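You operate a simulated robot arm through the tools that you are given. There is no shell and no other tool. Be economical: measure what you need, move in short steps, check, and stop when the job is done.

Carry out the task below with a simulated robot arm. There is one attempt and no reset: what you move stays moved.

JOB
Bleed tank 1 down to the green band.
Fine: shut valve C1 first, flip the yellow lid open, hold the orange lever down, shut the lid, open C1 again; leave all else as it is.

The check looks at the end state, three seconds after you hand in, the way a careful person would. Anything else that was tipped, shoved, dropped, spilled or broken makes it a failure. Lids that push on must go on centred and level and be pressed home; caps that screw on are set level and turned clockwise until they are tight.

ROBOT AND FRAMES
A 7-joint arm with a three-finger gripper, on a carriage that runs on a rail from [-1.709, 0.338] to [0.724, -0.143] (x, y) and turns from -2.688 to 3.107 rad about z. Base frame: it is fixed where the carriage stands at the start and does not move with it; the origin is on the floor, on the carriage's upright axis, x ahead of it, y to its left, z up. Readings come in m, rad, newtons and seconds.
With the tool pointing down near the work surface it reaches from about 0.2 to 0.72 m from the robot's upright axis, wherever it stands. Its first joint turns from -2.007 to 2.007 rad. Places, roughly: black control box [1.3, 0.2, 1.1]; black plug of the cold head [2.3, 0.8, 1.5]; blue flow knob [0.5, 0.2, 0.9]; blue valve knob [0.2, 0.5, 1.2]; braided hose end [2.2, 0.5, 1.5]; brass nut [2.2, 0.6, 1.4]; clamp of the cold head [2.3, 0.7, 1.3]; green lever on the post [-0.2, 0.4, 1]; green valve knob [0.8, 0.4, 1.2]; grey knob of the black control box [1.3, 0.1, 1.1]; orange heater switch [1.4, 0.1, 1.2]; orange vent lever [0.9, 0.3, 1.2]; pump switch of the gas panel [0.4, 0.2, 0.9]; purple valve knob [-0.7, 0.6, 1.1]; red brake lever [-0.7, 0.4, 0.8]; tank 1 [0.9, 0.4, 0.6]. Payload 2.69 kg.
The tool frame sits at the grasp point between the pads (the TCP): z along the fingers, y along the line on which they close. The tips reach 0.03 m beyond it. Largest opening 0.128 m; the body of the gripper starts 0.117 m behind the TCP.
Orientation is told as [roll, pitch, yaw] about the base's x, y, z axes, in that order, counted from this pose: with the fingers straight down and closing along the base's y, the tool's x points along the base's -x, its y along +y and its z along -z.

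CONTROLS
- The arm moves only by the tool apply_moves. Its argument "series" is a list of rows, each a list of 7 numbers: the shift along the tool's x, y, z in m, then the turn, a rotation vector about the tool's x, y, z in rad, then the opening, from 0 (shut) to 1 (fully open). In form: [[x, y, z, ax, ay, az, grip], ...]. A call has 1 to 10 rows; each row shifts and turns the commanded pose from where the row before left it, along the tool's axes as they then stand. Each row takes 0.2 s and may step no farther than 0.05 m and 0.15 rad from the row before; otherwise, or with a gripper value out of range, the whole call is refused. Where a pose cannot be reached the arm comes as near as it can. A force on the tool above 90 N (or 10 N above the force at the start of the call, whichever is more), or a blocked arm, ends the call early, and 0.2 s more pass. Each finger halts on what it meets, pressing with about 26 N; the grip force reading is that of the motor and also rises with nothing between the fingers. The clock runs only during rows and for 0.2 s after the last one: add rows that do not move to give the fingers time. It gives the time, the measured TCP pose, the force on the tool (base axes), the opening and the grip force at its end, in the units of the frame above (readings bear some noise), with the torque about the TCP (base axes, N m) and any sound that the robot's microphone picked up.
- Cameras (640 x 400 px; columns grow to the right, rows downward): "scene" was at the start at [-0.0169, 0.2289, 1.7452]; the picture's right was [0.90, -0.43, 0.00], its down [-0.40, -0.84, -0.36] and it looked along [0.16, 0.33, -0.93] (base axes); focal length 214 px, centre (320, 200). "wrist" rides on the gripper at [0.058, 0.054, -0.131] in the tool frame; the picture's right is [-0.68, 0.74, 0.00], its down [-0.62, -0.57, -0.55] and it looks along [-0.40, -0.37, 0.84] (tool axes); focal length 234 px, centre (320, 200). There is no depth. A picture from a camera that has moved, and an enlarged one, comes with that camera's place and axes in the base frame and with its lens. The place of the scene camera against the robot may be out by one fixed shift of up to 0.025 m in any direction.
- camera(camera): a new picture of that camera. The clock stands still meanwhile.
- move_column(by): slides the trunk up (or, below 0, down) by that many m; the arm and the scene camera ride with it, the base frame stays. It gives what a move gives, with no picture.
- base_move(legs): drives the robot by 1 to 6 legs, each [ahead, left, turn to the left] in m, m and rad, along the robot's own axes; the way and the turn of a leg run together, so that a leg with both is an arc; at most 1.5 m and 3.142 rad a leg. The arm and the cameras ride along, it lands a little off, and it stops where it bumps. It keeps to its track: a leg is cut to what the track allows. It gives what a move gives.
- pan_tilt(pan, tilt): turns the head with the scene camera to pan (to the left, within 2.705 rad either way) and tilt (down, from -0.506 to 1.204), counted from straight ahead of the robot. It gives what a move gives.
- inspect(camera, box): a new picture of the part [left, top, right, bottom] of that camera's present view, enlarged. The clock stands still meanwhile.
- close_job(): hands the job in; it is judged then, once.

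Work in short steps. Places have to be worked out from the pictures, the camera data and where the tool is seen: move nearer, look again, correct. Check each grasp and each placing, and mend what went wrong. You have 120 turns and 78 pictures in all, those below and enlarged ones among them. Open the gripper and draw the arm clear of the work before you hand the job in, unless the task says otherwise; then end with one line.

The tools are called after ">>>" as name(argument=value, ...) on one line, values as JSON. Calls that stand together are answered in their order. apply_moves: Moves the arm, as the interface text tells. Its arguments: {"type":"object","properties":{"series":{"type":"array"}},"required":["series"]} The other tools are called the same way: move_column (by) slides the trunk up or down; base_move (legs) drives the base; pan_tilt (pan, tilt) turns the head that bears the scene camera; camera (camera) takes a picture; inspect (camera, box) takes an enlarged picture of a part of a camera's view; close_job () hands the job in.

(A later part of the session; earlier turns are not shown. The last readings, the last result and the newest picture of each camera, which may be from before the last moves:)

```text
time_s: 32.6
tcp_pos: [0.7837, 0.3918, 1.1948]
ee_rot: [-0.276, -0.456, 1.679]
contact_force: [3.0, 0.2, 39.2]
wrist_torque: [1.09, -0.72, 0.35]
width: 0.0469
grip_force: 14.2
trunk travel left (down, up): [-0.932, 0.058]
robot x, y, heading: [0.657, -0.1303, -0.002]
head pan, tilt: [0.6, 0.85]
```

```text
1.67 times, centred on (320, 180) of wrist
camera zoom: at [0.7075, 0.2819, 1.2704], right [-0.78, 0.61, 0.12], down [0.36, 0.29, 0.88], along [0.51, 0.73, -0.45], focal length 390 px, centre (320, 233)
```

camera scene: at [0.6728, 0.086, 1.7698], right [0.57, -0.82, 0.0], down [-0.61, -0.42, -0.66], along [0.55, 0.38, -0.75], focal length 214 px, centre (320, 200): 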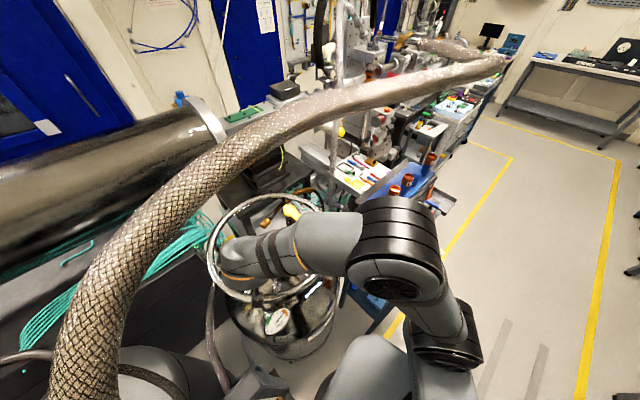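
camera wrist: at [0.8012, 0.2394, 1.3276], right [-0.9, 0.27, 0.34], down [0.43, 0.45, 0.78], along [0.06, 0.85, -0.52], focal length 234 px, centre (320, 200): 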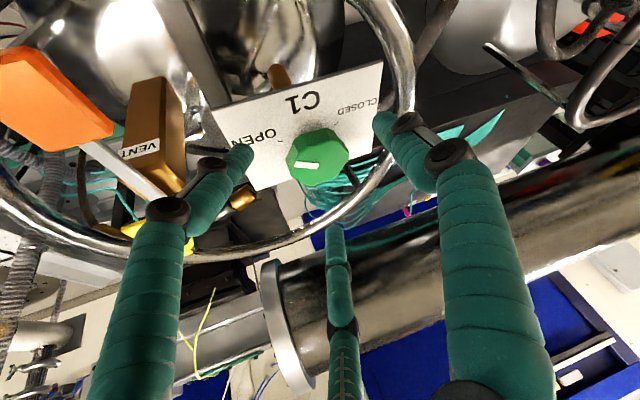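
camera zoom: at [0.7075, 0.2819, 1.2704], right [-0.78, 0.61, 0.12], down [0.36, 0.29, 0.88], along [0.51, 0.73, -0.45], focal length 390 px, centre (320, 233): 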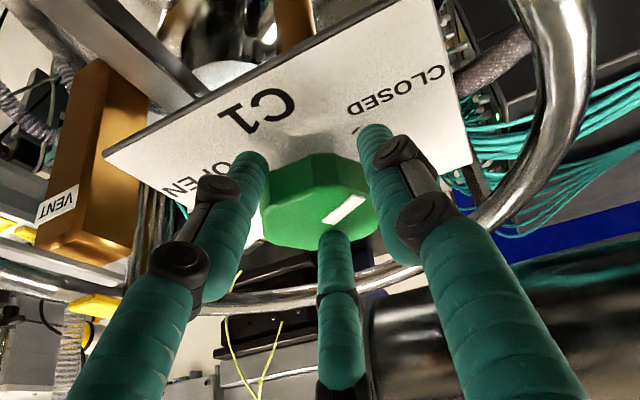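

About 97° turned in total. I open and back off along the tool axis to see the pointer versus ticks.

>>> apply_moves(series=[[0, 0, 0, 0, 0, 0, 0.8], [0, 0, 0, 0, 0, 0, 0.8], [0, 0, 0, 0, 0, 0, 0.8], [0, 0, -0.03, 0, 0, 0, 0.8], [0, 0, -0.04, 0, 0, 0, 0.8], [0, 0, -0.04, 0, 0, 0, 0.8]])

>>> inspect(camera="wrist", box=[190, 60, 450, 300])

>>> inspect(camera="scene", box=[190, 180, 350, 340])

```text
time_s: 34.0
tcp_pos: [0.7596, 0.3413, 1.2861]
ee_rot: [-0.276, -0.444, 1.678]
contact_force: [-1.0, -0.3, 0.2]
wrist_torque: [0.02, 0.01, 0.01]
width: 0.1024
grip_force: 0.1
trunk travel left (down, up): [-0.932, 0.058]
robot x, y, heading: [0.6578, -0.1283, 0.007]
head pan, tilt: [0.6, 0.85]
```

```text
1.67 times, centred on (320, 180) of wrist
camera zoom: at [0.684, 0.2331, 1.3623], right [-0.78, 0.62, 0.11], down [0.36, 0.3, 0.88], along [0.51, 0.73, -0.46], focal length 390 px, centre (320, 233)
```

zoom: 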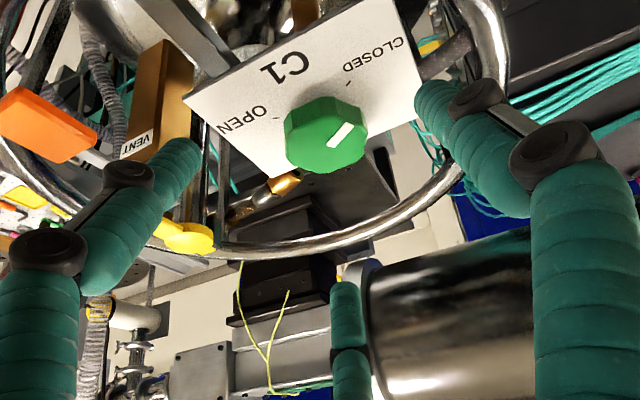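

```text
2.50 times, centred on (270, 260) of scene
camera zoom: at [0.6801, 0.0913, 1.769], right [0.57, -0.82, 0.0], down [-0.62, -0.43, -0.66], along [0.54, 0.38, -0.75], focal length 536 px, centre (445, 50)
```

zoom: 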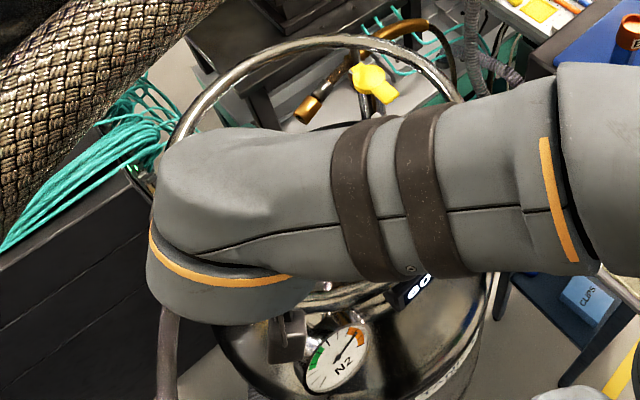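

Pointer now appears aligned with the CLOSED tick (both ≈ −163°). I move the hand aside for a clear confirming view, also of the lid and lever.

>>> apply_moves(series=[[0.0122, -0.0342, -0.019, 0, 0, 0, 0.8], [0.0122, -0.0342, -0.019, 0, 0, 0, 0.8], [0.0122, -0.0342, -0.019, 0, 0, 0, 0.8], [0.0122, -0.0342, -0.019, 0, 0, 0, 0.8], [0.0122, -0.0342, -0.019, 0, 0, 0, 0.8]])

>>> camera(camera="wrist")

>>> inspect(camera="scene", box=[190, 180, 350, 340])

```text
time_s: 35.2
tcp_pos: [0.9101, 0.2452, 1.3836]
ee_rot: [-0.275, -0.445, 1.68]
contact_force: [0.3, 0.5, 0.7]
wrist_torque: [0.08, 0.04, -0.02]
width: 0.1023
grip_force: 0.0
trunk travel left (down, up): [-0.932, 0.058]
robot x, y, heading: [0.6605, -0.1279, 0.008]
head pan, tilt: [0.6, 0.85]
```

```text
38 pictures are left
camera wrist: at [0.8347, 0.1357, 1.4599], right [-0.78, 0.62, 0.11], down [0.36, 0.3, 0.88], along [0.51, 0.73, -0.46], focal length 234 px, centre (320, 200)
```

wrist: 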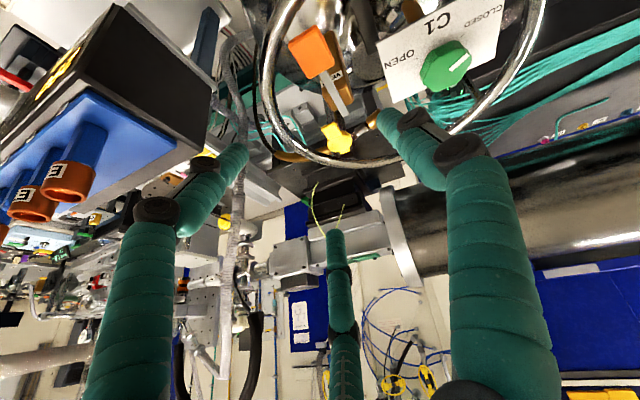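

```text
2.50 times, centred on (270, 260) of scene
camera zoom: at [0.6818, 0.0907, 1.7691], right [0.57, -0.82, 0.0], down [-0.62, -0.43, -0.66], along [0.54, 0.38, -0.75], focal length 536 px, centre (445, 50)
```

zoom: 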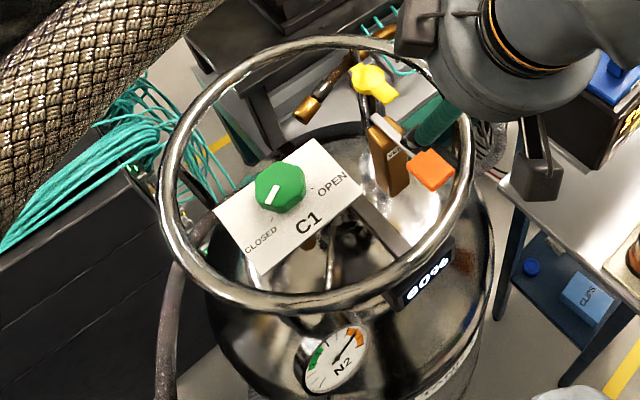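

Pointer points toward CLOSED. Enlarge the wrist view to compare it to the tick accurately, and to look at lid and lever.

>>> inspect(camera="wrist", box=[260, 0, 520, 165])

```text
2.42 times, centred on (390, 82) of wrist
camera zoom: at [0.8347, 0.1357, 1.4599], right [-0.78, 0.62, 0.11], down [0.36, 0.3, 0.88], along [0.51, 0.73, -0.46], focal length 568 px, centre (150, 485)
```

zoom: 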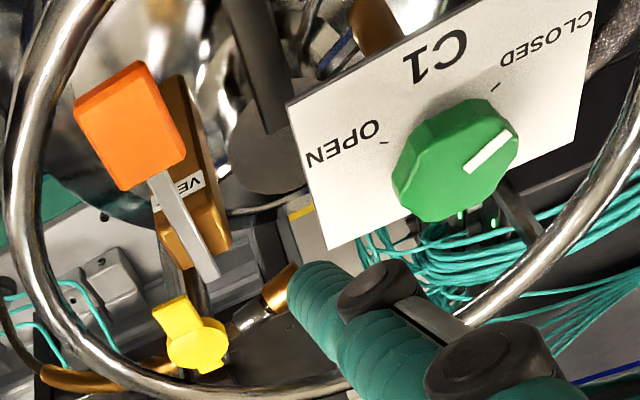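

Pointer ≈ −166° vs CLOSED tick ≈ −160°: C1 is closed. Lid disc ≈ (0.993, 0.447, 1.16) with its tab pointing toward the robot at ≈ (0.984, 0.404); paddle ≈ (0.92, 0.28, 1.175). I close the fingers, lean the hand to ~50° and move to a standoff before the tab for a close look.

>>> apply_moves(series=[[0, 0, 0, 0, -0.1275, 0, 0], [0, 0, 0, 0, -0.1275, 0, 0], [0, 0, 0, 0, -0.1275, 0, 0], [0.0153, -0.0038, 0.031, 0, 0, 0, 0], [0.0153, -0.0038, 0.031, 0, 0, 0, 0], [0.0153, -0.0038, 0.031, 0, 0, 0, 0], [0.0153, -0.0038, 0.031, 0, 0, 0, 0], [0.0153, -0.0038, 0.031, 0, 0, 0, 0]])

>>> camera(camera="wrist")

>>> inspect(camera="scene", box=[250, 150, 390, 290])

```text
time_s: 37.0
tcp_pos: [0.9542, 0.3211, 1.2282]
ee_rot: [-0.361, -0.806, 1.819]
contact_force: [-1.5, 0.8, 0.7]
wrist_torque: [-0.08, -0.05, -0.04]
width: 0.0023
grip_force: 26.0
out of reach, approached as far as the arm can: row 6, 7, 8
trunk travel left (down, up): [-0.932, 0.058]
robot x, y, heading: [0.6557, -0.1338, 0.004]
head pan, tilt: [0.6, 0.85]
```

```text
35 pictures are left
camera wrist: at [0.8888, 0.1862, 1.2595], right [-0.83, 0.47, 0.31], down [0.35, 0.0, 0.94], along [0.44, 0.88, -0.16], focal length 234 px, centre (320, 200)
```

wrist: 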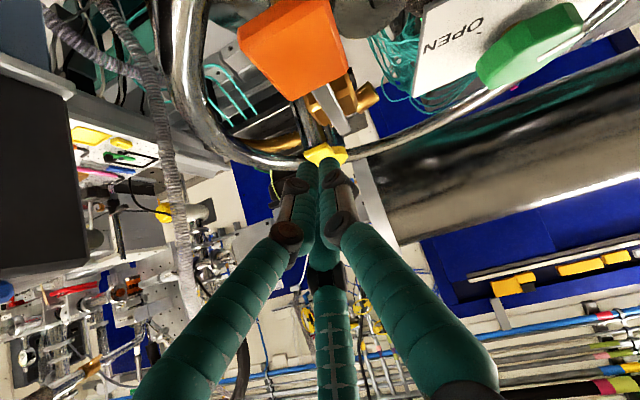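

```text
2.86 times, centred on (320, 220) of scene
camera zoom: at [0.6787, 0.0972, 1.7683], right [0.57, -0.82, 0.0], down [-0.62, -0.43, -0.66], along [0.54, 0.37, -0.75], focal length 613 px, centre (320, 143)
```

zoom: 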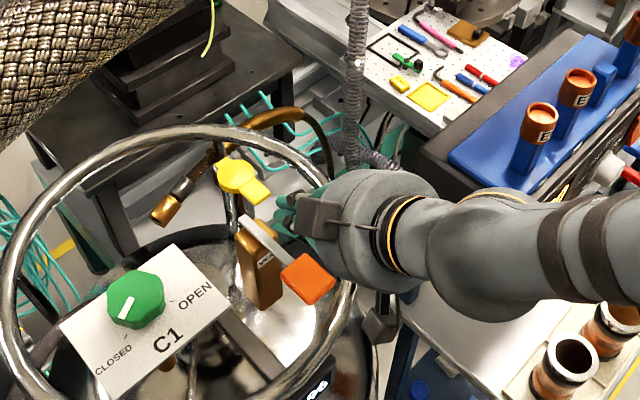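

The view is good but the arm folds too close to the base. I back out along the tool axis and drive the base back 0.15 m along the rail.

>>> apply_moves(series=[[0, 0, -0.04, 0, 0, 0, 0], [0, 0, -0.04, 0, 0, 0, 0], [0, 0, -0.04, 0, 0, 0, 0]])

>>> base_move(legs=[[-0.15, 0.03, 0]])

```text
time_s: 37.8
tcp_pos: [0.9341, 0.2251, 1.3069]
ee_rot: [-0.379, -0.807, 1.847]
contact_force: [-0.5, -1.7, -1.7]
wrist_torque: [0.12, 0.01, -0.03]
width: 0.0022
grip_force: 25.8
trunk travel left (down, up): [-0.932, 0.058]
robot x, y, heading: [0.663, -0.1318, 0.005]
head pan, tilt: [0.6, 0.85]
```

```text
time_s: 39.2
tcp_pos: [0.7877, 0.2573, 1.3048]
ee_rot: [-0.366, -0.807, 1.824]
contact_force: [0.5, 0.6, 0.3]
wrist_torque: [0.03, -0.01, -0.05]
width: 0.0022
grip_force: 26.2
trunk travel left (down, up): [-0.932, 0.058]
robot x, y, heading: [0.513, -0.1018, 0.006]
head pan, tilt: [0.6, 0.85]
```

Move to the standoff in front of the tab again.

>>> apply_moves(series=[[0.0097, -0.0306, 0.0236, 0, 0, 0, 0], [0.0097, -0.0306, 0.0236, 0, 0, 0, 0], [0.0097, -0.0306, 0.0236, 0, 0, 0, 0], [0.0097, -0.0306, 0.0236, 0, 0, 0, 0], [0.0097, -0.0306, 0.0236, 0, 0, 0, 0]])

>>> inspect(camera="wrist", box=[220, 50, 420, 250])

>>> pan_tilt(pan=0.75, tilt=0.75)

>>> camera(camera="scene")

```text
time_s: 40.4
tcp_pos: [0.9659, 0.3147, 1.2289]
ee_rot: [-0.36, -0.808, 1.827]
contact_force: [-0.2, 0.8, 0.7]
wrist_torque: [-0.04, 0.0, 0.01]
width: 0.0022
grip_force: 26.0
trunk travel left (down, up): [-0.932, 0.058]
robot x, y, heading: [0.5114, -0.1023, -0.001]
head pan, tilt: [0.6, 0.85]
```

```text
2.00 times, centred on (320, 150) of wrist
camera zoom: at [0.9012, 0.1787, 1.2591], right [-0.83, 0.46, 0.31], down [0.35, 0.0, 0.94], along [0.43, 0.89, -0.16], focal length 468 px, centre (320, 300)
```

zoom: 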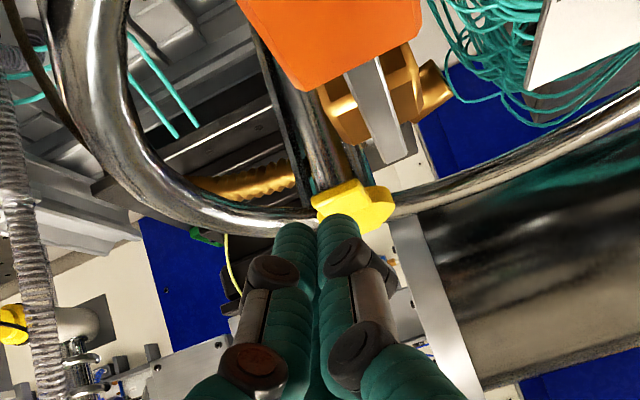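

```text
time_s: 41.1
tcp_pos: [0.9622, 0.311, 1.2306]
ee_rot: [-0.364, -0.807, 1.826]
contact_force: [0.3, -0.2, 0.2]
wrist_torque: [0.02, -0.03, -0.01]
width: 0.002
grip_force: 25.7
trunk travel left (down, up): [-0.932, 0.058]
robot x, y, heading: [0.5108, -0.1029, 0.009]
head pan, tilt: [0.75, 0.75]
```

```text
32 pictures are left
camera scene: at [0.5296, 0.133, 1.777], right [0.68, -0.73, 0.0], down [-0.5, -0.47, -0.73], along [0.53, 0.5, -0.68], focal length 214 px, centre (320, 200)
```

scene: 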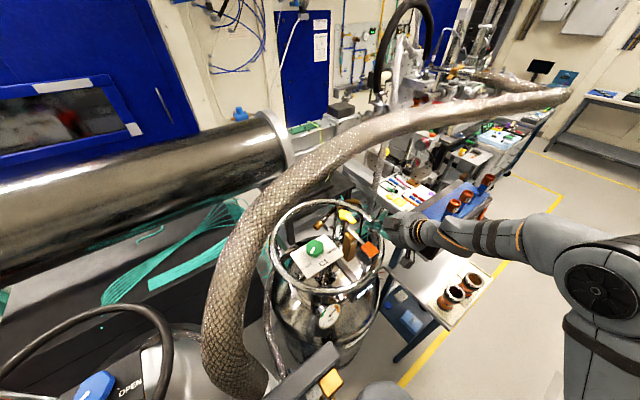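

The paddle corner would come close to the knuckles when descending at this azimuth, so I swing the hand 20° to the +x side, shift, and look before going under the tab.

>>> apply_moves(series=[[0, 0, 0, -0.0843, -0.029, -0.075, 0], [0, 0, 0, -0.0843, -0.029, -0.075, 0], [0, 0, 0, -0.0843, -0.029, -0.075, 0], [0.0087, -0.0201, -0.0015, 0, 0, 0, 0], [0.0135, 0.003, 0.0295, 0, 0, 0, 0]])

>>> inspect(camera="wrist", box=[220, 50, 420, 250])

>>> inspect(camera="scene", box=[270, 180, 420, 300])

```text
time_s: 42.3
tcp_pos: [0.9872, 0.3274, 1.2007]
ee_rot: [-0.363, -0.809, 2.174]
contact_force: [0.6, 0.6, -1.6]
wrist_torque: [-0.03, 0.01, 0.04]
width: 0.002
grip_force: 26.4
trunk travel left (down, up): [-0.932, 0.058]
robot x, y, heading: [0.5128, -0.1022, -0.003]
head pan, tilt: [0.75, 0.75]
```

```text
2.00 times, centred on (320, 150) of wrist
camera zoom: at [0.9731, 0.1779, 1.2312], right [-0.94, 0.15, 0.31], down [0.33, 0.11, 0.94], along [0.1, 0.98, -0.16], focal length 468 px, centre (320, 300)
```

zoom: 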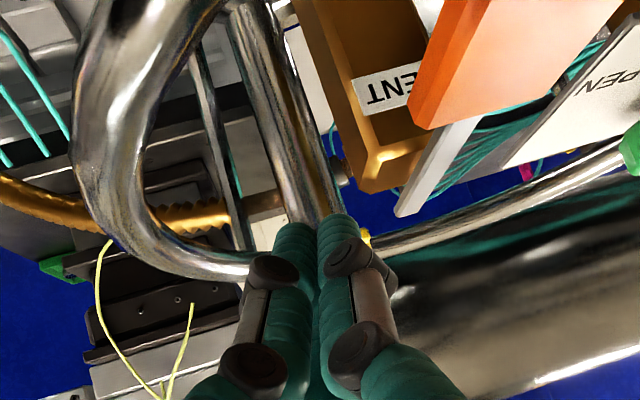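

```text
3.33 times, centred on (345, 240) of scene
camera zoom: at [0.531, 0.1365, 1.7766], right [0.69, -0.73, 0.0], down [-0.5, -0.47, -0.73], along [0.53, 0.5, -0.68], focal length 715 px, centre (237, 67)
```

zoom: 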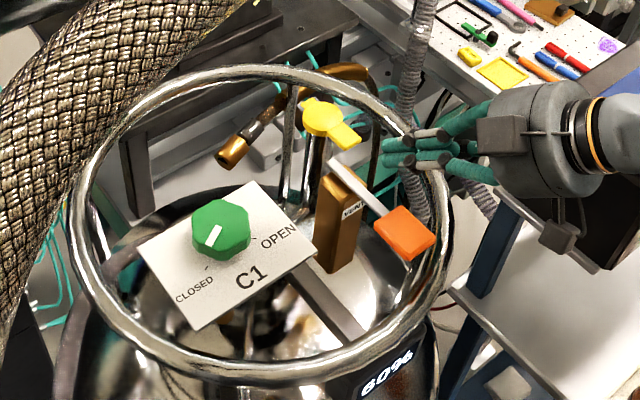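

Tab tip ≈ (0.979, 0.387), disc ≈ (0.985, 0.434). I lower the closed tip to z≈1.150 just in front of the tab.

>>> apply_moves(series=[[0.0075, 0.0041, 0.0139, 0, 0, 0, 0], [0.0076, 0.0041, 0.0139, 0, 0, 0, 0], [-0.008, -0.0045, 0.0107, 0, 0, 0, 0]])

>>> inspect(camera="scene", box=[300, 190, 400, 270])

>>> inspect(camera="wrist", box=[220, 50, 420, 250])

```text
time_s: 43.1
tcp_pos: [0.9824, 0.3498, 1.169]
ee_rot: [-0.363, -0.808, 2.176]
contact_force: [0.2, 0.1, 0.2]
wrist_torque: [-0.02, -0.05, -0.01]
width: 0.0023
grip_force: 26.1
trunk travel left (down, up): [-0.932, 0.058]
robot x, y, heading: [0.5097, -0.0975, 0.007]
head pan, tilt: [0.75, 0.75]
```

```text
5.00 times, centred on (350, 230) of scene
camera zoom: at [0.53, 0.135, 1.7768], right [0.68, -0.73, 0.0], down [-0.5, -0.47, -0.73], along [0.53, 0.5, -0.68], focal length 1072 px, centre (170, 50)
```

zoom: 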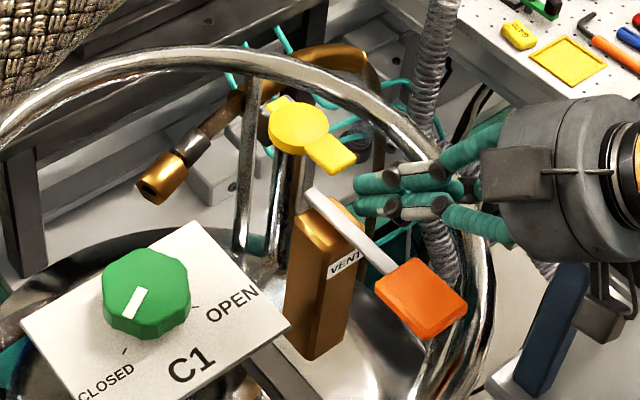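

```text
2.00 times, centred on (320, 150) of wrist
camera zoom: at [0.9681, 0.1989, 1.2], right [-0.94, 0.15, 0.31], down [0.33, 0.11, 0.94], along [0.11, 0.98, -0.16], focal length 468 px, centre (320, 300)
```

zoom: 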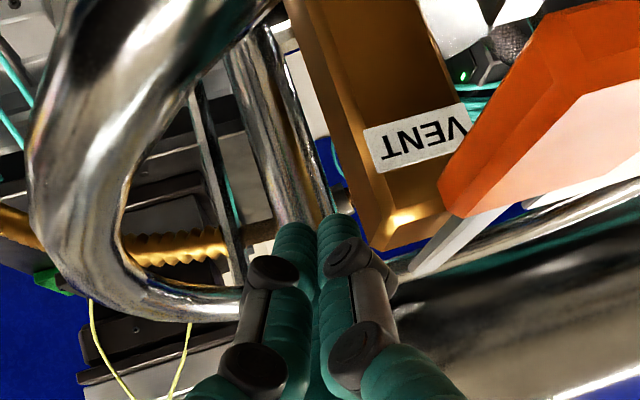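

Tip is just below and in front of the tab. Move 2.2 cm forward beneath it, then lift 1.5 cm and check.

>>> apply_moves(series=[[-0.0063, -0.0035, 0.0084, 0, 0, 0, 0], [-0.0062, -0.0035, 0.0084, 0, 0, 0, 0], [-0.0108, -0.0037, -0.0097, 0, 0, 0, 0]])

>>> inspect(camera="scene", box=[300, 190, 400, 270])

```text
time_s: 43.9
tcp_pos: [0.9799, 0.3721, 1.1858]
ee_rot: [-0.367, -0.807, 2.178]
contact_force: [0.2, -0.3, -0.2]
wrist_torque: [-0.06, 0.02, -0.05]
width: 0.0022
grip_force: 26.2
trunk travel left (down, up): [-0.932, 0.058]
robot x, y, heading: [0.5117, -0.1033, 0.007]
head pan, tilt: [0.75, 0.75]
```

```text
5.00 times, centred on (350, 230) of scene
camera zoom: at [0.5293, 0.1346, 1.7768], right [0.69, -0.73, 0.0], down [-0.5, -0.47, -0.73], along [0.53, 0.5, -0.68], focal length 1072 px, centre (170, 50)
```

zoom: 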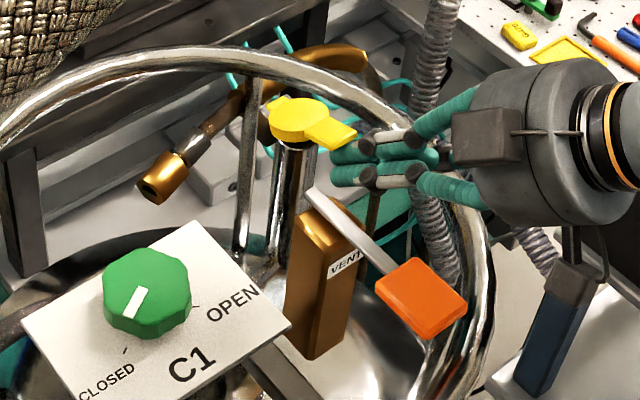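

The lid is lifting on the tip. I follow its arc up and back.

>>> apply_moves(series=[[-0.0177, -0.0069, -0.0069, 0, 0, 0, 0], [-0.0159, -0.0066, -0.0027, 0, 0, 0, 0], [-0.021, -0.009, -0.0009, 0, 0, 0, 0], [-0.0157, -0.0073, 0.005, 0, 0, 0, 0]])

>>> inspect(camera="scene", box=[300, 190, 400, 270])

```text
time_s: 44.9
tcp_pos: [0.9823, 0.4154, 1.2476]
ee_rot: [-0.363, -0.808, 2.176]
contact_force: [0.5, 0.3, -1.0]
wrist_torque: [-0.01, 0.03, 0.0]
width: 0.002
grip_force: 25.8
trunk travel left (down, up): [-0.932, 0.058]
robot x, y, heading: [0.5142, -0.1042, 0.006]
head pan, tilt: [0.75, 0.75]
```

```text
5.00 times, centred on (350, 230) of scene
camera zoom: at [0.53, 0.135, 1.7767], right [0.69, -0.73, 0.0], down [-0.5, -0.47, -0.73], along [0.53, 0.5, -0.68], focal length 1072 px, centre (170, 50)
```

zoom: 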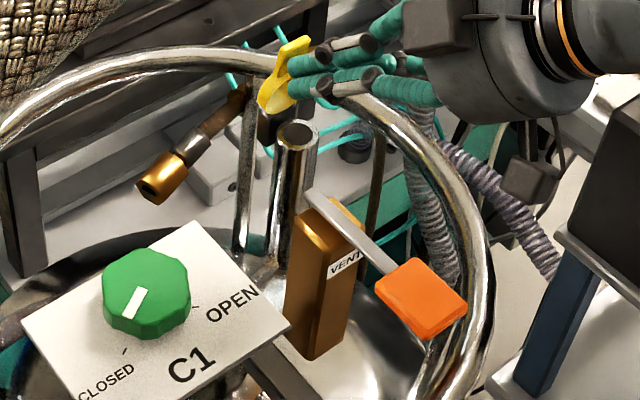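

Lid is almost upright with the pipe mouth exposed. Push it further past vertical.

>>> apply_moves(series=[[-0.0165, -0.0081, 0.0108, 0, 0, 0, 0], [-0.0092, -0.0057, 0.0172, 0, 0, 0, 0], [-0.0063, -0.0046, 0.0198, 0, 0, 0, 0], [-0.002, -0.0014, 0.0099, 0, 0, 0, 0]])

>>> inspect(camera="scene", box=[300, 190, 400, 270])

```text
time_s: 46.0
tcp_pos: [0.9876, 0.4497, 1.251]
ee_rot: [-0.383, -0.807, 2.178]
contact_force: [-21.0, -89.7, 43.9]
wrist_torque: [0.91, 0.99, 0.38]
width: 0.0021
grip_force: 26.2
trunk travel left (down, up): [-0.932, 0.058]
robot x, y, heading: [0.5114, -0.1045, -0.001]
head pan, tilt: [0.75, 0.75]
stopped in row 4: the force on the tool passed its limit at 93 N (the readings are from after the stop); the commanded pose is now the measured one
```

```text
5.00 times, centred on (350, 230) of scene
camera zoom: at [0.5179, 0.1068, 1.7809], right [0.68, -0.73, -0.01], down [-0.49, -0.45, -0.74], along [0.54, 0.51, -0.67], focal length 1072 px, centre (170, 50)
```

zoom: 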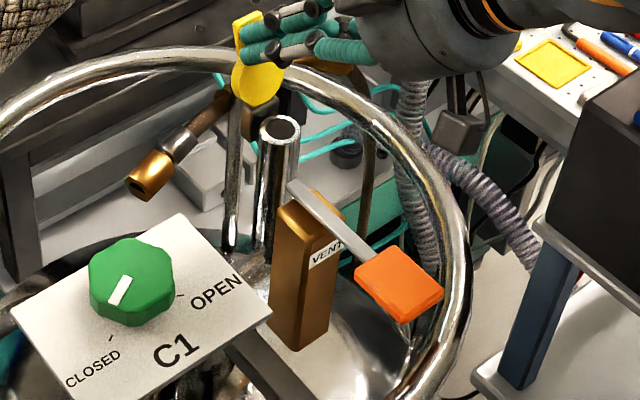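

The lid has hit its open stop (past vertical). I back off at once along the tool axis and check that it stays open.

>>> apply_moves(series=[[0, 0, -0.02, 0, 0, 0, 0], [0, 0, -0.03, 0, 0, 0, 0], [0, 0, -0.04, 0, 0, 0, 0], [0, 0, -0.04, 0, 0, 0, 0]])

>>> inspect(camera="scene", box=[290, 180, 410, 340])

```text
time_s: 47.0
tcp_pos: [1.0001, 0.376, 1.3224]
ee_rot: [-0.359, -0.803, 2.17]
contact_force: [-1.3, 0.4, 0.0]
wrist_torque: [-0.01, 0.01, 0.01]
width: 0.0021
grip_force: 26.2
trunk travel left (down, up): [-0.932, 0.058]
robot x, y, heading: [0.5128, -0.0997, 0.003]
head pan, tilt: [0.75, 0.75]
```

```text
2.50 times, centred on (350, 260) of scene
camera zoom: at [0.5308, 0.1336, 1.7769], right [0.68, -0.73, 0.0], down [-0.5, -0.47, -0.73], along [0.53, 0.5, -0.68], focal length 536 px, centre (245, 50)
```

zoom: 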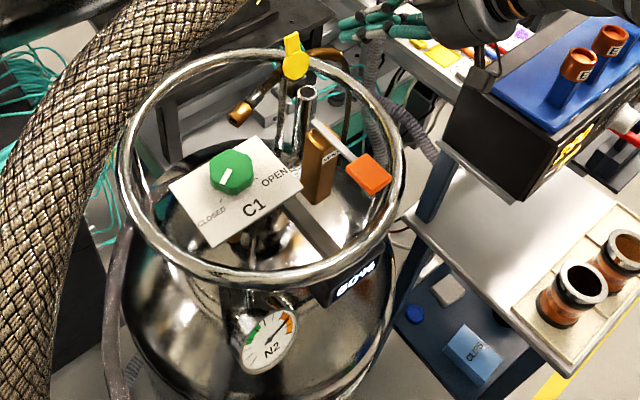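

Lid stays open. Next I bring the closed tip above the orange paddle (≈ (0.915, 0.275, 1.18)).

>>> apply_moves(series=[[0.0256, 0.035, -0.0087, 0, 0, 0, 0], [0.0256, 0.035, -0.0087, 0, 0, 0, 0], [0.0256, 0.035, -0.0087, 0, 0, 0, 0], [0.0256, 0.035, -0.0087, 0, 0, 0, 0]])

>>> inspect(camera="scene", box=[290, 180, 410, 340])

```text
time_s: 48.0
tcp_pos: [0.9152, 0.2466, 1.2373]
ee_rot: [-0.359, -0.803, 2.168]
contact_force: [0.3, -0.5, 0.1]
wrist_torque: [0.01, -0.01, 0.01]
width: 0.0022
grip_force: 25.8
trunk travel left (down, up): [-0.932, 0.058]
robot x, y, heading: [0.5102, -0.1, 0.003]
head pan, tilt: [0.75, 0.75]
```

```text
2.50 times, centred on (350, 260) of scene
camera zoom: at [0.5303, 0.1318, 1.7772], right [0.68, -0.73, 0.0], down [-0.5, -0.46, -0.73], along [0.53, 0.5, -0.68], focal length 536 px, centre (245, 50)
```

zoom: 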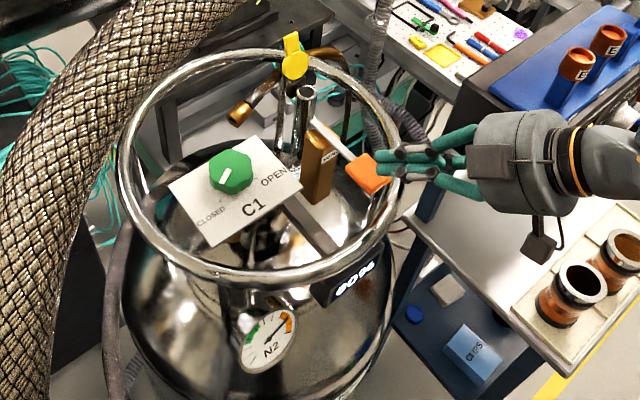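

Tip is ~3 cm above the paddle's near edge; I shift 1.8 cm inward while lowering 3 cm.

>>> apply_moves(series=[[0.0051, 0.0022, 0.0166, 0, 0, 0, 0], [0.0052, 0.0023, 0.0166, 0, 0, 0, 0], [0, 0, 0, 0, 0, 0, 0]])

>>> inspect(camera="scene", box=[290, 180, 410, 340])

```text
time_s: 48.8
tcp_pos: [0.9112, 0.2666, 1.2061]
ee_rot: [-0.358, -0.805, 2.169]
contact_force: [-0.2, -0.5, -0.7]
wrist_torque: [0.01, 0.0, -0.02]
width: 0.0025
grip_force: 26.0
trunk travel left (down, up): [-0.932, 0.058]
robot x, y, heading: [0.5125, -0.1038, 0.002]
head pan, tilt: [0.75, 0.75]
```

```text
2.50 times, centred on (350, 260) of scene
camera zoom: at [0.5307, 0.1333, 1.777], right [0.68, -0.73, 0.0], down [-0.5, -0.47, -0.73], along [0.53, 0.5, -0.68], focal length 536 px, centre (245, 50)
```

zoom: 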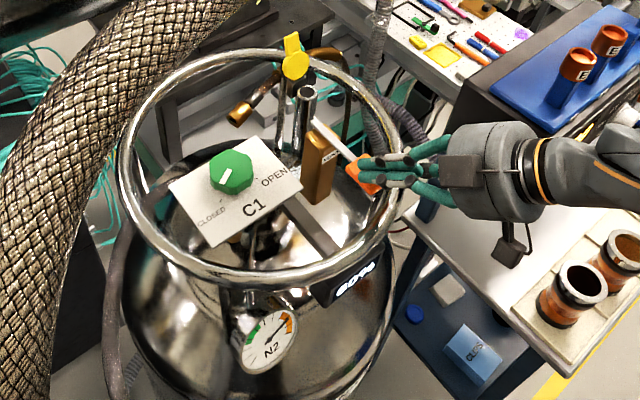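

Tip is over the paddle, just above it. Press straight down 2.4 cm and listen for venting.

>>> apply_moves(series=[[0.0058, 0.002, 0.0051, 0, 0, 0, 0], [0.0058, 0.002, 0.0051, 0, 0, 0, 0], [0.0058, 0.002, 0.0051, 0, 0, 0, 0]])

```text
time_s: 49.6
tcp_pos: [0.9133, 0.2661, 1.1851]
ee_rot: [-0.371, -0.804, 2.178]
contact_force: [0.3, -1.2, 23.6]
wrist_torque: [0.27, -0.15, 0.03]
width: 0.0023
grip_force: 26.5
trunk travel left (down, up): [-0.932, 0.058]
robot x, y, heading: [0.5136, -0.0985, -0.001]
head pan, tilt: [0.75, 0.75]
```

Contact with 24 N at z 1.185, no hiss yet. Press a further 1.6 cm.

>>> apply_moves(series=[[0.0058, 0.002, 0.0051, 0, 0, 0, 0], [0.0058, 0.002, 0.0051, 0, 0, 0, 0]])

>>> inspect(camera="scene", box=[290, 180, 410, 340])

```text
time_s: 50.2
tcp_pos: [0.9118, 0.2651, 1.1821]
ee_rot: [-0.415, -0.819, 2.215]
contact_force: [4.3, -3.7, 89.9]
wrist_torque: [1.13, -0.52, -0.95]
width: 0.0023
grip_force: 25.8
trunk travel left (down, up): [-0.932, 0.058]
robot x, y, heading: [0.5113, -0.1004, -0.003]
head pan, tilt: [0.75, 0.75]
```

```text
2.50 times, centred on (350, 260) of scene
camera zoom: at [0.5226, 0.1242, 1.7794], right [0.68, -0.73, 0.0], down [-0.49, -0.46, -0.74], along [0.54, 0.5, -0.68], focal length 536 px, centre (245, 50)
```

zoom: 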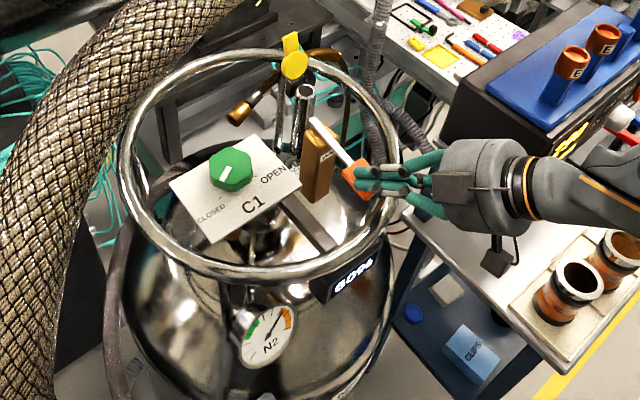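

The lever is bottomed (90 N); I ease back 1 cm of command to hold it down gently, and watch the gauge.

>>> apply_moves(series=[[-0.0065, -0.0022, -0.0058, 0, 0, 0, 0]])

>>> inspect(camera="scene", box=[325, 270, 385, 340])

```text
time_s: 50.6
tcp_pos: [0.9121, 0.2647, 1.1827]
ee_rot: [-0.393, -0.812, 2.199]
contact_force: [8.2, -1.1, 61.5]
wrist_torque: [0.72, -0.69, 0.43]
width: 0.0021
grip_force: 25.9
trunk travel left (down, up): [-0.932, 0.058]
robot x, y, heading: [0.5123, -0.1068, 0.001]
head pan, tilt: [0.75, 0.75]
```

```text
5.71 times, centred on (355, 305) of scene
camera zoom: at [0.5265, 0.1273, 1.7775], right [0.68, -0.73, 0.0], down [-0.5, -0.46, -0.73], along [0.54, 0.5, -0.68], focal length 1226 px, centre (120, -400)
```

zoom: 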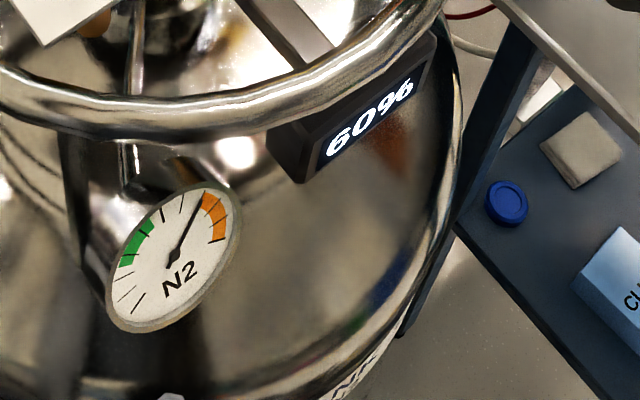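

Needle has left orange and is dropping toward green. Hold for ~1.4 s and check again.

>>> apply_moves(series=[[0, 0, 0, 0, 0, 0, 0], [0, 0, 0, 0, 0, 0, 0], [0, 0, 0, 0, 0, 0, 0], [0, 0, 0, 0, 0, 0, 0], [0, 0, 0, 0, 0, 0, 0], [0, 0, 0, 0, 0, 0, 0]])

>>> inspect(camera="scene", box=[325, 270, 385, 340])

```text
time_s: 52.0
tcp_pos: [0.9123, 0.2657, 1.1832]
ee_rot: [-0.39, -0.811, 2.194]
contact_force: [6.4, -0.3, 61.4]
wrist_torque: [0.73, -0.56, 0.0]
width: 0.0021
grip_force: 26.4
trunk travel left (down, up): [-0.932, 0.058]
robot x, y, heading: [0.5131, -0.0988, 0.002]
head pan, tilt: [0.75, 0.75]
```

```text
5.71 times, centred on (355, 305) of scene
camera zoom: at [0.5263, 0.1276, 1.7779], right [0.68, -0.73, 0.0], down [-0.5, -0.46, -0.73], along [0.54, 0.5, -0.68], focal length 1226 px, centre (120, -400)
```

zoom: 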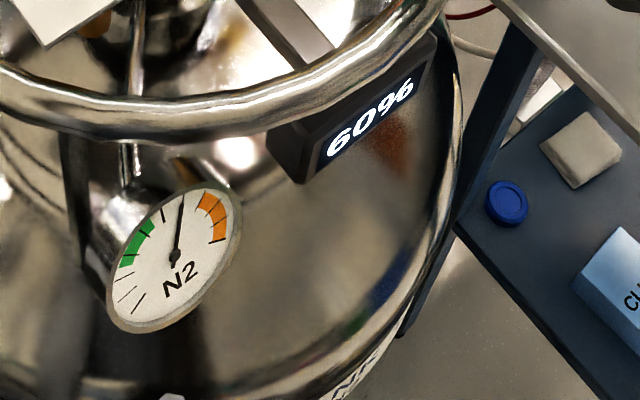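

Needle moves about one tick per 1.4 s; green middle is ~2.2 ticks away. Hold another 2.0 s.

>>> apply_moves(series=[[0, 0, 0, 0, 0, 0, 0], [0, 0, 0, 0, 0, 0, 0], [0, 0, 0, 0, 0, 0, 0], [0, 0, 0, 0, 0, 0, 0], [0, 0, 0, 0, 0, 0, 0], [0, 0, 0, 0, 0, 0, 0], [0, 0, 0, 0, 0, 0, 0], [0, 0, 0, 0, 0, 0, 0], [0, 0, 0, 0, 0, 0, 0]])

>>> inspect(camera="scene", box=[325, 270, 385, 340])

```text
time_s: 54.0
tcp_pos: [0.911, 0.2649, 1.1827]
ee_rot: [-0.389, -0.811, 2.193]
contact_force: [6.1, 0.1, 60.5]
wrist_torque: [0.68, -0.55, -0.16]
width: 0.0024
grip_force: 25.7
trunk travel left (down, up): [-0.932, 0.058]
robot x, y, heading: [0.5126, -0.1005, 0.001]
head pan, tilt: [0.75, 0.75]
```

```text
5.71 times, centred on (355, 305) of scene
camera zoom: at [0.5261, 0.1275, 1.7779], right [0.68, -0.73, 0.0], down [-0.5, -0.46, -0.73], along [0.54, 0.5, -0.68], focal length 1226 px, centre (120, -400)
```

zoom: 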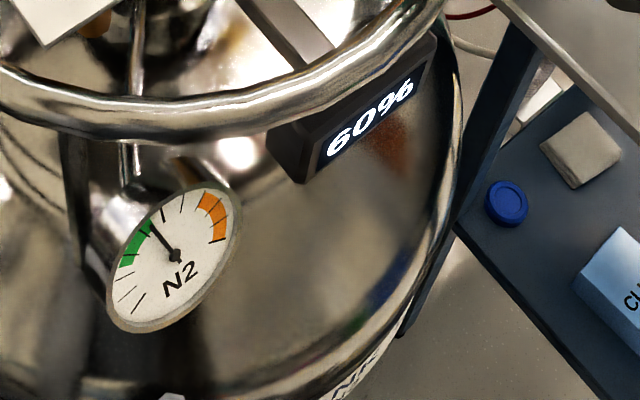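

Needle just enters green. Hold 0.7 s more to reach mid-band, then release by lifting.

>>> apply_moves(series=[[0, 0, 0, 0, 0, 0, 0], [0, 0, 0, 0, 0, 0, 0], [0, 0, 0, 0, 0, 0, 0], [-0.0325, -0.0112, -0.0289, 0, 0, 0, 0], [-0.0325, -0.0112, -0.0289, 0, 0, 0, 0]])

>>> inspect(camera="scene", box=[290, 180, 410, 340])

```text
time_s: 55.2
tcp_pos: [0.9129, 0.2655, 1.2657]
ee_rot: [-0.358, -0.801, 2.166]
contact_force: [0.1, -0.8, 0.3]
wrist_torque: [-0.02, 0.01, 0.01]
width: 0.0023
grip_force: 26.1
trunk travel left (down, up): [-0.932, 0.058]
robot x, y, heading: [0.5116, -0.0997, 0.0]
head pan, tilt: [0.75, 0.75]
```

```text
2.50 times, centred on (350, 260) of scene
camera zoom: at [0.529, 0.1318, 1.7768], right [0.68, -0.73, 0.0], down [-0.5, -0.46, -0.73], along [0.53, 0.5, -0.68], focal length 536 px, centre (245, 50)
```

zoom: 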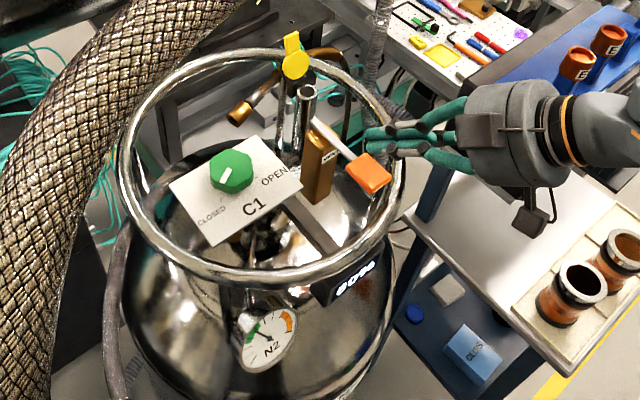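

Lever sprang back, needle in green. To shut the lid I'll reach over it (lid tip ≈ (1.0, 0.487, 1.242)) with the tip and drag it toward the robot. Lean reduced to 40°, moving to above-behind the lid.

>>> apply_moves(series=[[0, 0, 0, -0.0301, 0.0821, 0, 0], [0, 0, 0, -0.0301, 0.0821, 0, 0], [-0.0265, -0.0281, 0.0177, 0, 0, 0, 0], [-0.0265, -0.0281, 0.0177, 0, 0, 0, 0], [-0.0265, -0.0281, 0.0177, 0, 0, 0, 0], [-0.0265, -0.0281, 0.0177, 0, 0, 0, 0], [-0.0265, -0.0281, 0.0177, 0, 0, 0, 0], [-0.0265, -0.0281, 0.0177, 0, 0, 0, 0]])

>>> camera(camera="scene")

```text
time_s: 57.0
tcp_pos: [0.9936, 0.5059, 1.3102]
ee_rot: [-0.249, -0.642, 2.097]
contact_force: [-0.4, -0.3, -0.8]
wrist_torque: [-0.03, 0.01, 0.03]
width: 0.0021
grip_force: 26.1
trunk travel left (down, up): [-0.932, 0.058]
robot x, y, heading: [0.5085, -0.1052, -0.001]
head pan, tilt: [0.75, 0.75]
```

```text
16 pictures are left
camera scene: at [0.532, 0.1375, 1.7764], right [0.68, -0.73, 0.0], down [-0.5, -0.47, -0.73], along [0.53, 0.5, -0.68], focal length 214 px, centre (320, 200)
```

scene: 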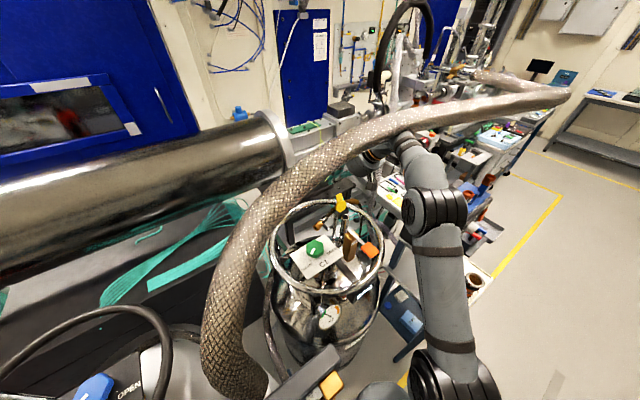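

Hand is over and behind the lid, clear of the hose. Lower 5 cm behind the lid, then begin dragging toward the robot 3 cm.

>>> apply_moves(series=[[0.015, 0.0055, 0.0192, 0, 0, 0, 0], [0.015, 0.0055, 0.0192, 0, 0, 0, 0], [0.0103, 0.0051, -0.0096, 0, 0, 0, 0], [0.0103, 0.0051, -0.0096, 0, 0, 0, 0]])

>>> inspect(camera="scene", box=[290, 150, 410, 270])

```text
time_s: 58.0
tcp_pos: [0.993, 0.4754, 1.2632]
ee_rot: [-0.254, -0.647, 2.102]
contact_force: [0.0, 0.4, 0.4]
wrist_torque: [-0.05, -0.04, -0.03]
width: 0.0021
grip_force: 25.6
trunk travel left (down, up): [-0.932, 0.058]
robot x, y, heading: [0.5149, -0.098, 0.005]
head pan, tilt: [0.75, 0.75]
```

```text
3.33 times, centred on (350, 210) of scene
camera zoom: at [0.5309, 0.1337, 1.7769], right [0.68, -0.73, 0.0], down [-0.5, -0.47, -0.73], along [0.53, 0.5, -0.68], focal length 715 px, centre (220, 167)
```

zoom: 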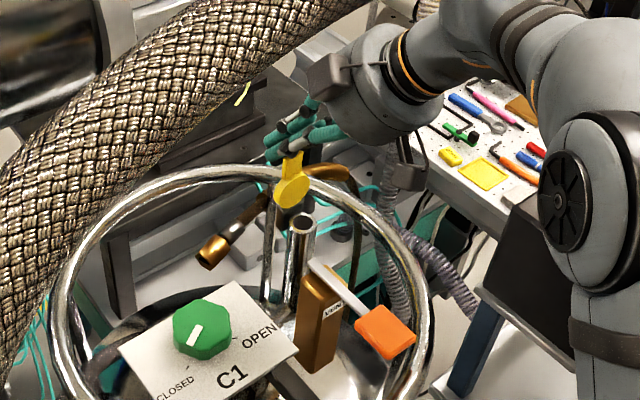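

Tip is hooked behind the tab top. Drag 8 cm toward the robot, lowering slightly.

>>> apply_moves(series=[[0.0162, 0.0078, -0.0097, 0, 0, 0, 0], [0.0162, 0.0078, -0.0097, 0, 0, 0, 0], [0.0162, 0.0078, -0.0097, 0, 0, 0, 0], [0.0162, 0.0078, -0.0097, 0, 0, 0, 0]])

>>> inspect(camera="scene", box=[290, 150, 410, 270])

```text
time_s: 59.0
tcp_pos: [0.9938, 0.3925, 1.2488]
ee_rot: [-0.254, -0.645, 2.104]
contact_force: [0.1, 0.1, 0.1]
wrist_torque: [0.04, 0.0, -0.03]
width: 0.0022
grip_force: 25.9
trunk travel left (down, up): [-0.932, 0.058]
robot x, y, heading: [0.5145, -0.104, 0.001]
head pan, tilt: [0.75, 0.75]
```

```text
3.33 times, centred on (350, 210) of scene
camera zoom: at [0.5312, 0.1326, 1.7771], right [0.68, -0.73, 0.0], down [-0.5, -0.47, -0.73], along [0.53, 0.5, -0.68], focal length 715 px, centre (220, 167)
```

zoom: 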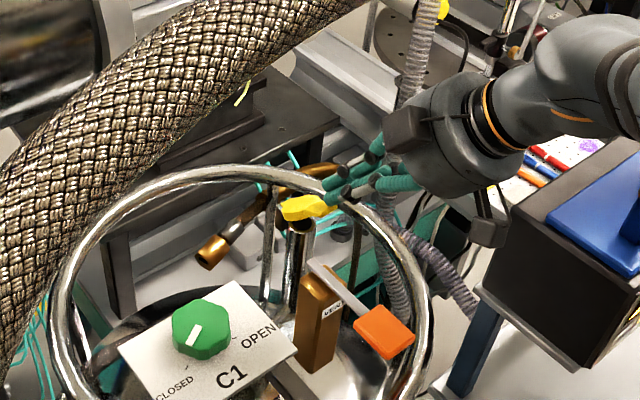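

Lid is ~40° from shut with the tip on top of the tab. Push down 4 cm to close it.

>>> apply_moves(series=[[0.0048, 0.0018, 0.0061, 0, 0, 0, 0], [0.0048, 0.0018, 0.0061, 0, 0, 0, 0], [0.0048, 0.0018, 0.0061, 0, 0, 0, 0], [0.0048, 0.0018, 0.0061, 0, 0, 0, 0], [0.003, 0.0011, 0.0038, 0, 0, 0, 0]])

>>> inspect(camera="scene", box=[300, 190, 400, 270])

```text
time_s: 60.2
tcp_pos: [0.9938, 0.3931, 1.2097]
ee_rot: [-0.252, -0.645, 2.102]
contact_force: [0.1, 0.2, -0.3]
wrist_torque: [0.0, 0.02, -0.02]
width: 0.0021
grip_force: 26.4
trunk travel left (down, up): [-0.932, 0.058]
robot x, y, heading: [0.5102, -0.1009, 0.002]
head pan, tilt: [0.75, 0.75]
```

```text
5.00 times, centred on (350, 230) of scene
camera zoom: at [0.531, 0.134, 1.7769], right [0.68, -0.73, 0.0], down [-0.5, -0.47, -0.73], along [0.53, 0.5, -0.68], focal length 1072 px, centre (170, 50)
```

zoom: 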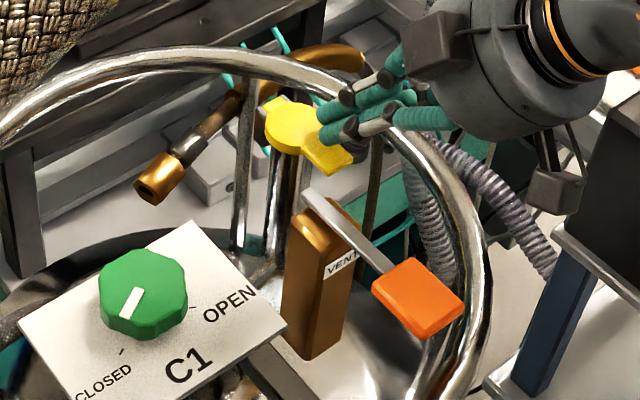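

Lid looks nearly shut, no force yet. Press a bit further until contact force shows.

>>> apply_moves(series=[[0.0036, 0.0014, 0.0046, 0, 0, 0, 0], [0.0036, 0.0014, 0.0046, 0, 0, 0, 0], [0.0018, 0.0007, 0.0023, 0, 0, 0, 0]])

```text
time_s: 61.0
tcp_pos: [0.9947, 0.392, 1.2022]
ee_rot: [-0.272, -0.653, 2.107]
contact_force: [4.0, 3.4, 39.9]
wrist_torque: [0.52, 0.13, 0.24]
width: 0.0062
grip_force: 31.5
trunk travel left (down, up): [-0.932, 0.058]
robot x, y, heading: [0.5099, -0.1029, 0.006]
head pan, tilt: [0.75, 0.75]
```

40 N on the lid: it's pressed shut. Lift off, back away, and re-orient the hand for the knob (with jaws opening).

>>> apply_moves(series=[[-0.0152, -0.0055, -0.0192, 0, 0, 0, 0], [0, 0, -0.035, 0, 0, 0, 0], [0, 0, -0.035, 0, 0, 0, 0], [0, 0, -0.035, 0, 0, 0, 0], [0, 0, 0, 0.0562, 0.0743, 0.0739, 0.75], [0, 0, 0, 0.0562, 0.0743, 0.0739, 0.75], [0, 0, 0, 0.0562, 0.0743, 0.0739, 0.75], [0, 0, 0, 0.0562, 0.0743, 0.0739, 0.75]])

>>> inspect(camera="scene", box=[290, 180, 410, 340])

```text
time_s: 62.8
tcp_pos: [1.0, 0.3279, 1.3005]
ee_rot: [-0.264, -0.431, 1.681]
contact_force: [-0.6, 0.6, 0.1]
wrist_torque: [-0.04, -0.03, -0.04]
width: 0.0744
grip_force: 0.1
trunk travel left (down, up): [-0.932, 0.058]
robot x, y, heading: [0.5085, -0.1025, -0.003]
head pan, tilt: [0.75, 0.75]
```

```text
2.50 times, centred on (350, 260) of scene
camera zoom: at [0.5292, 0.1361, 1.7766], right [0.68, -0.73, 0.0], down [-0.5, -0.47, -0.73], along [0.53, 0.5, -0.68], focal length 536 px, centre (245, 50)
```

zoom: 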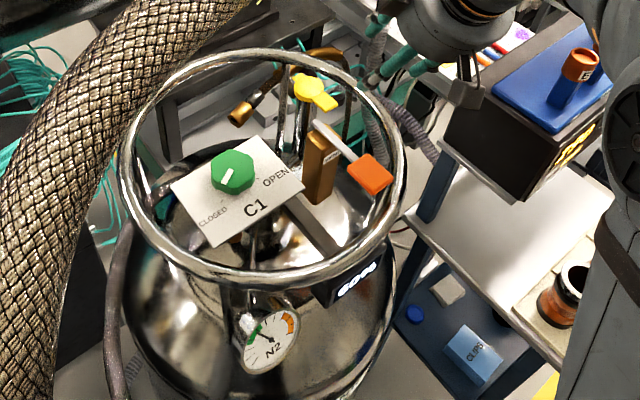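

Lid is shut and the needle sits in green. Move to the knob standoff.

>>> apply_moves(series=[[-0.0055, 0.0393, -0.0063, 0, 0, 0, 0.75], [-0.0055, 0.0393, -0.0063, 0, 0, 0, 0.75], [-0.0055, 0.0393, -0.0063, 0, 0, 0, 0.75], [-0.0055, 0.0393, -0.0063, 0, 0, 0, 0.75], [-0.0055, 0.0393, -0.0063, 0, 0, 0, 0.75], [-0.0055, 0.0393, -0.0063, 0, 0, 0, 0.75]])

>>> inspect(camera="wrist", box=[190, 60, 450, 300])

```text
time_s: 64.2
tcp_pos: [0.7575, 0.3397, 1.2917]
ee_rot: [-0.264, -0.429, 1.685]
contact_force: [-0.7, -0.2, -0.6]
wrist_torque: [-0.02, -0.08, 0.0]
width: 0.0958
grip_force: 0.0
trunk travel left (down, up): [-0.932, 0.058]
robot x, y, heading: [0.5088, -0.1026, 0.003]
head pan, tilt: [0.75, 0.75]
```

```text
1.67 times, centred on (320, 180) of wrist
camera zoom: at [0.6824, 0.2311, 1.3711], right [-0.78, 0.61, 0.11], down [0.37, 0.32, 0.87], along [0.5, 0.72, -0.48], focal length 390 px, centre (320, 233)
```

zoom: 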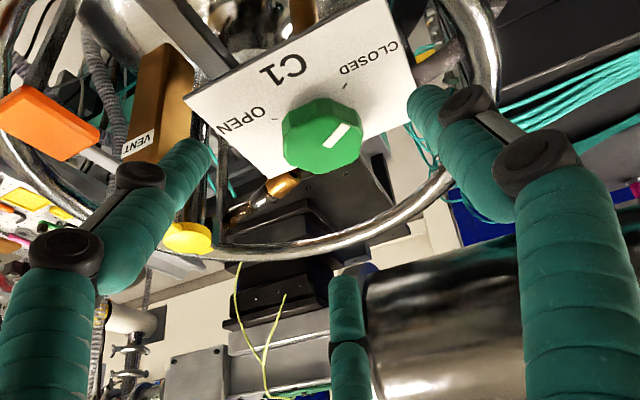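

Same geometry as before; descend 11.8 cm along the axis and grip the knob.

>>> apply_moves(series=[[-0.0007, -0.0006, 0.0295, 0, 0, 0, 0.75], [-0.0007, -0.0006, 0.0295, 0, 0, 0, 0.75], [-0.0007, -0.0006, 0.0295, 0, 0, 0, 0.75], [-0.0007, -0.0005, 0.0295, 0, 0, 0, 0.75], [0, 0, 0, 0, 0, 0, 0.35], [0, 0, 0, 0, 0, 0, 0.3], [0, 0, 0, 0, 0, 0, 0.25], [0, 0, 0, 0, 0, 0, 0.25]])

>>> inspect(camera="wrist", box=[190, 60, 450, 300])

```text
time_s: 66.0
tcp_pos: [0.7886, 0.3958, 1.1947]
ee_rot: [-0.273, -0.44, 1.683]
contact_force: [-1.5, 6.8, 26.5]
wrist_torque: [0.99, -0.35, 0.1]
width: 0.0505
grip_force: 17.4
trunk travel left (down, up): [-0.932, 0.058]
robot x, y, heading: [0.5095, -0.1019, 0.001]
head pan, tilt: [0.75, 0.75]
```

```text
1.67 times, centred on (320, 180) of wrist
camera zoom: at [0.7131, 0.2854, 1.2724], right [-0.78, 0.61, 0.11], down [0.36, 0.31, 0.88], along [0.5, 0.73, -0.47], focal length 390 px, centre (320, 233)
```

zoom: 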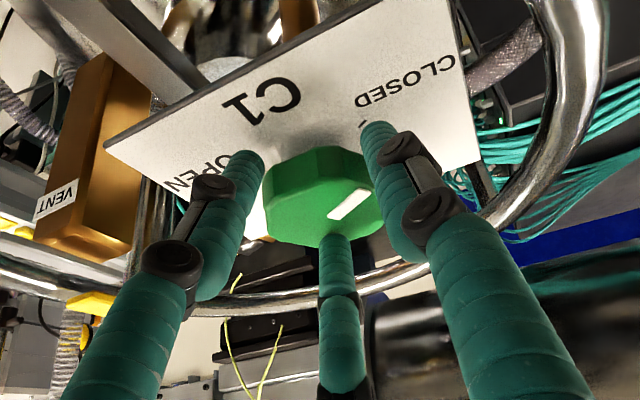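

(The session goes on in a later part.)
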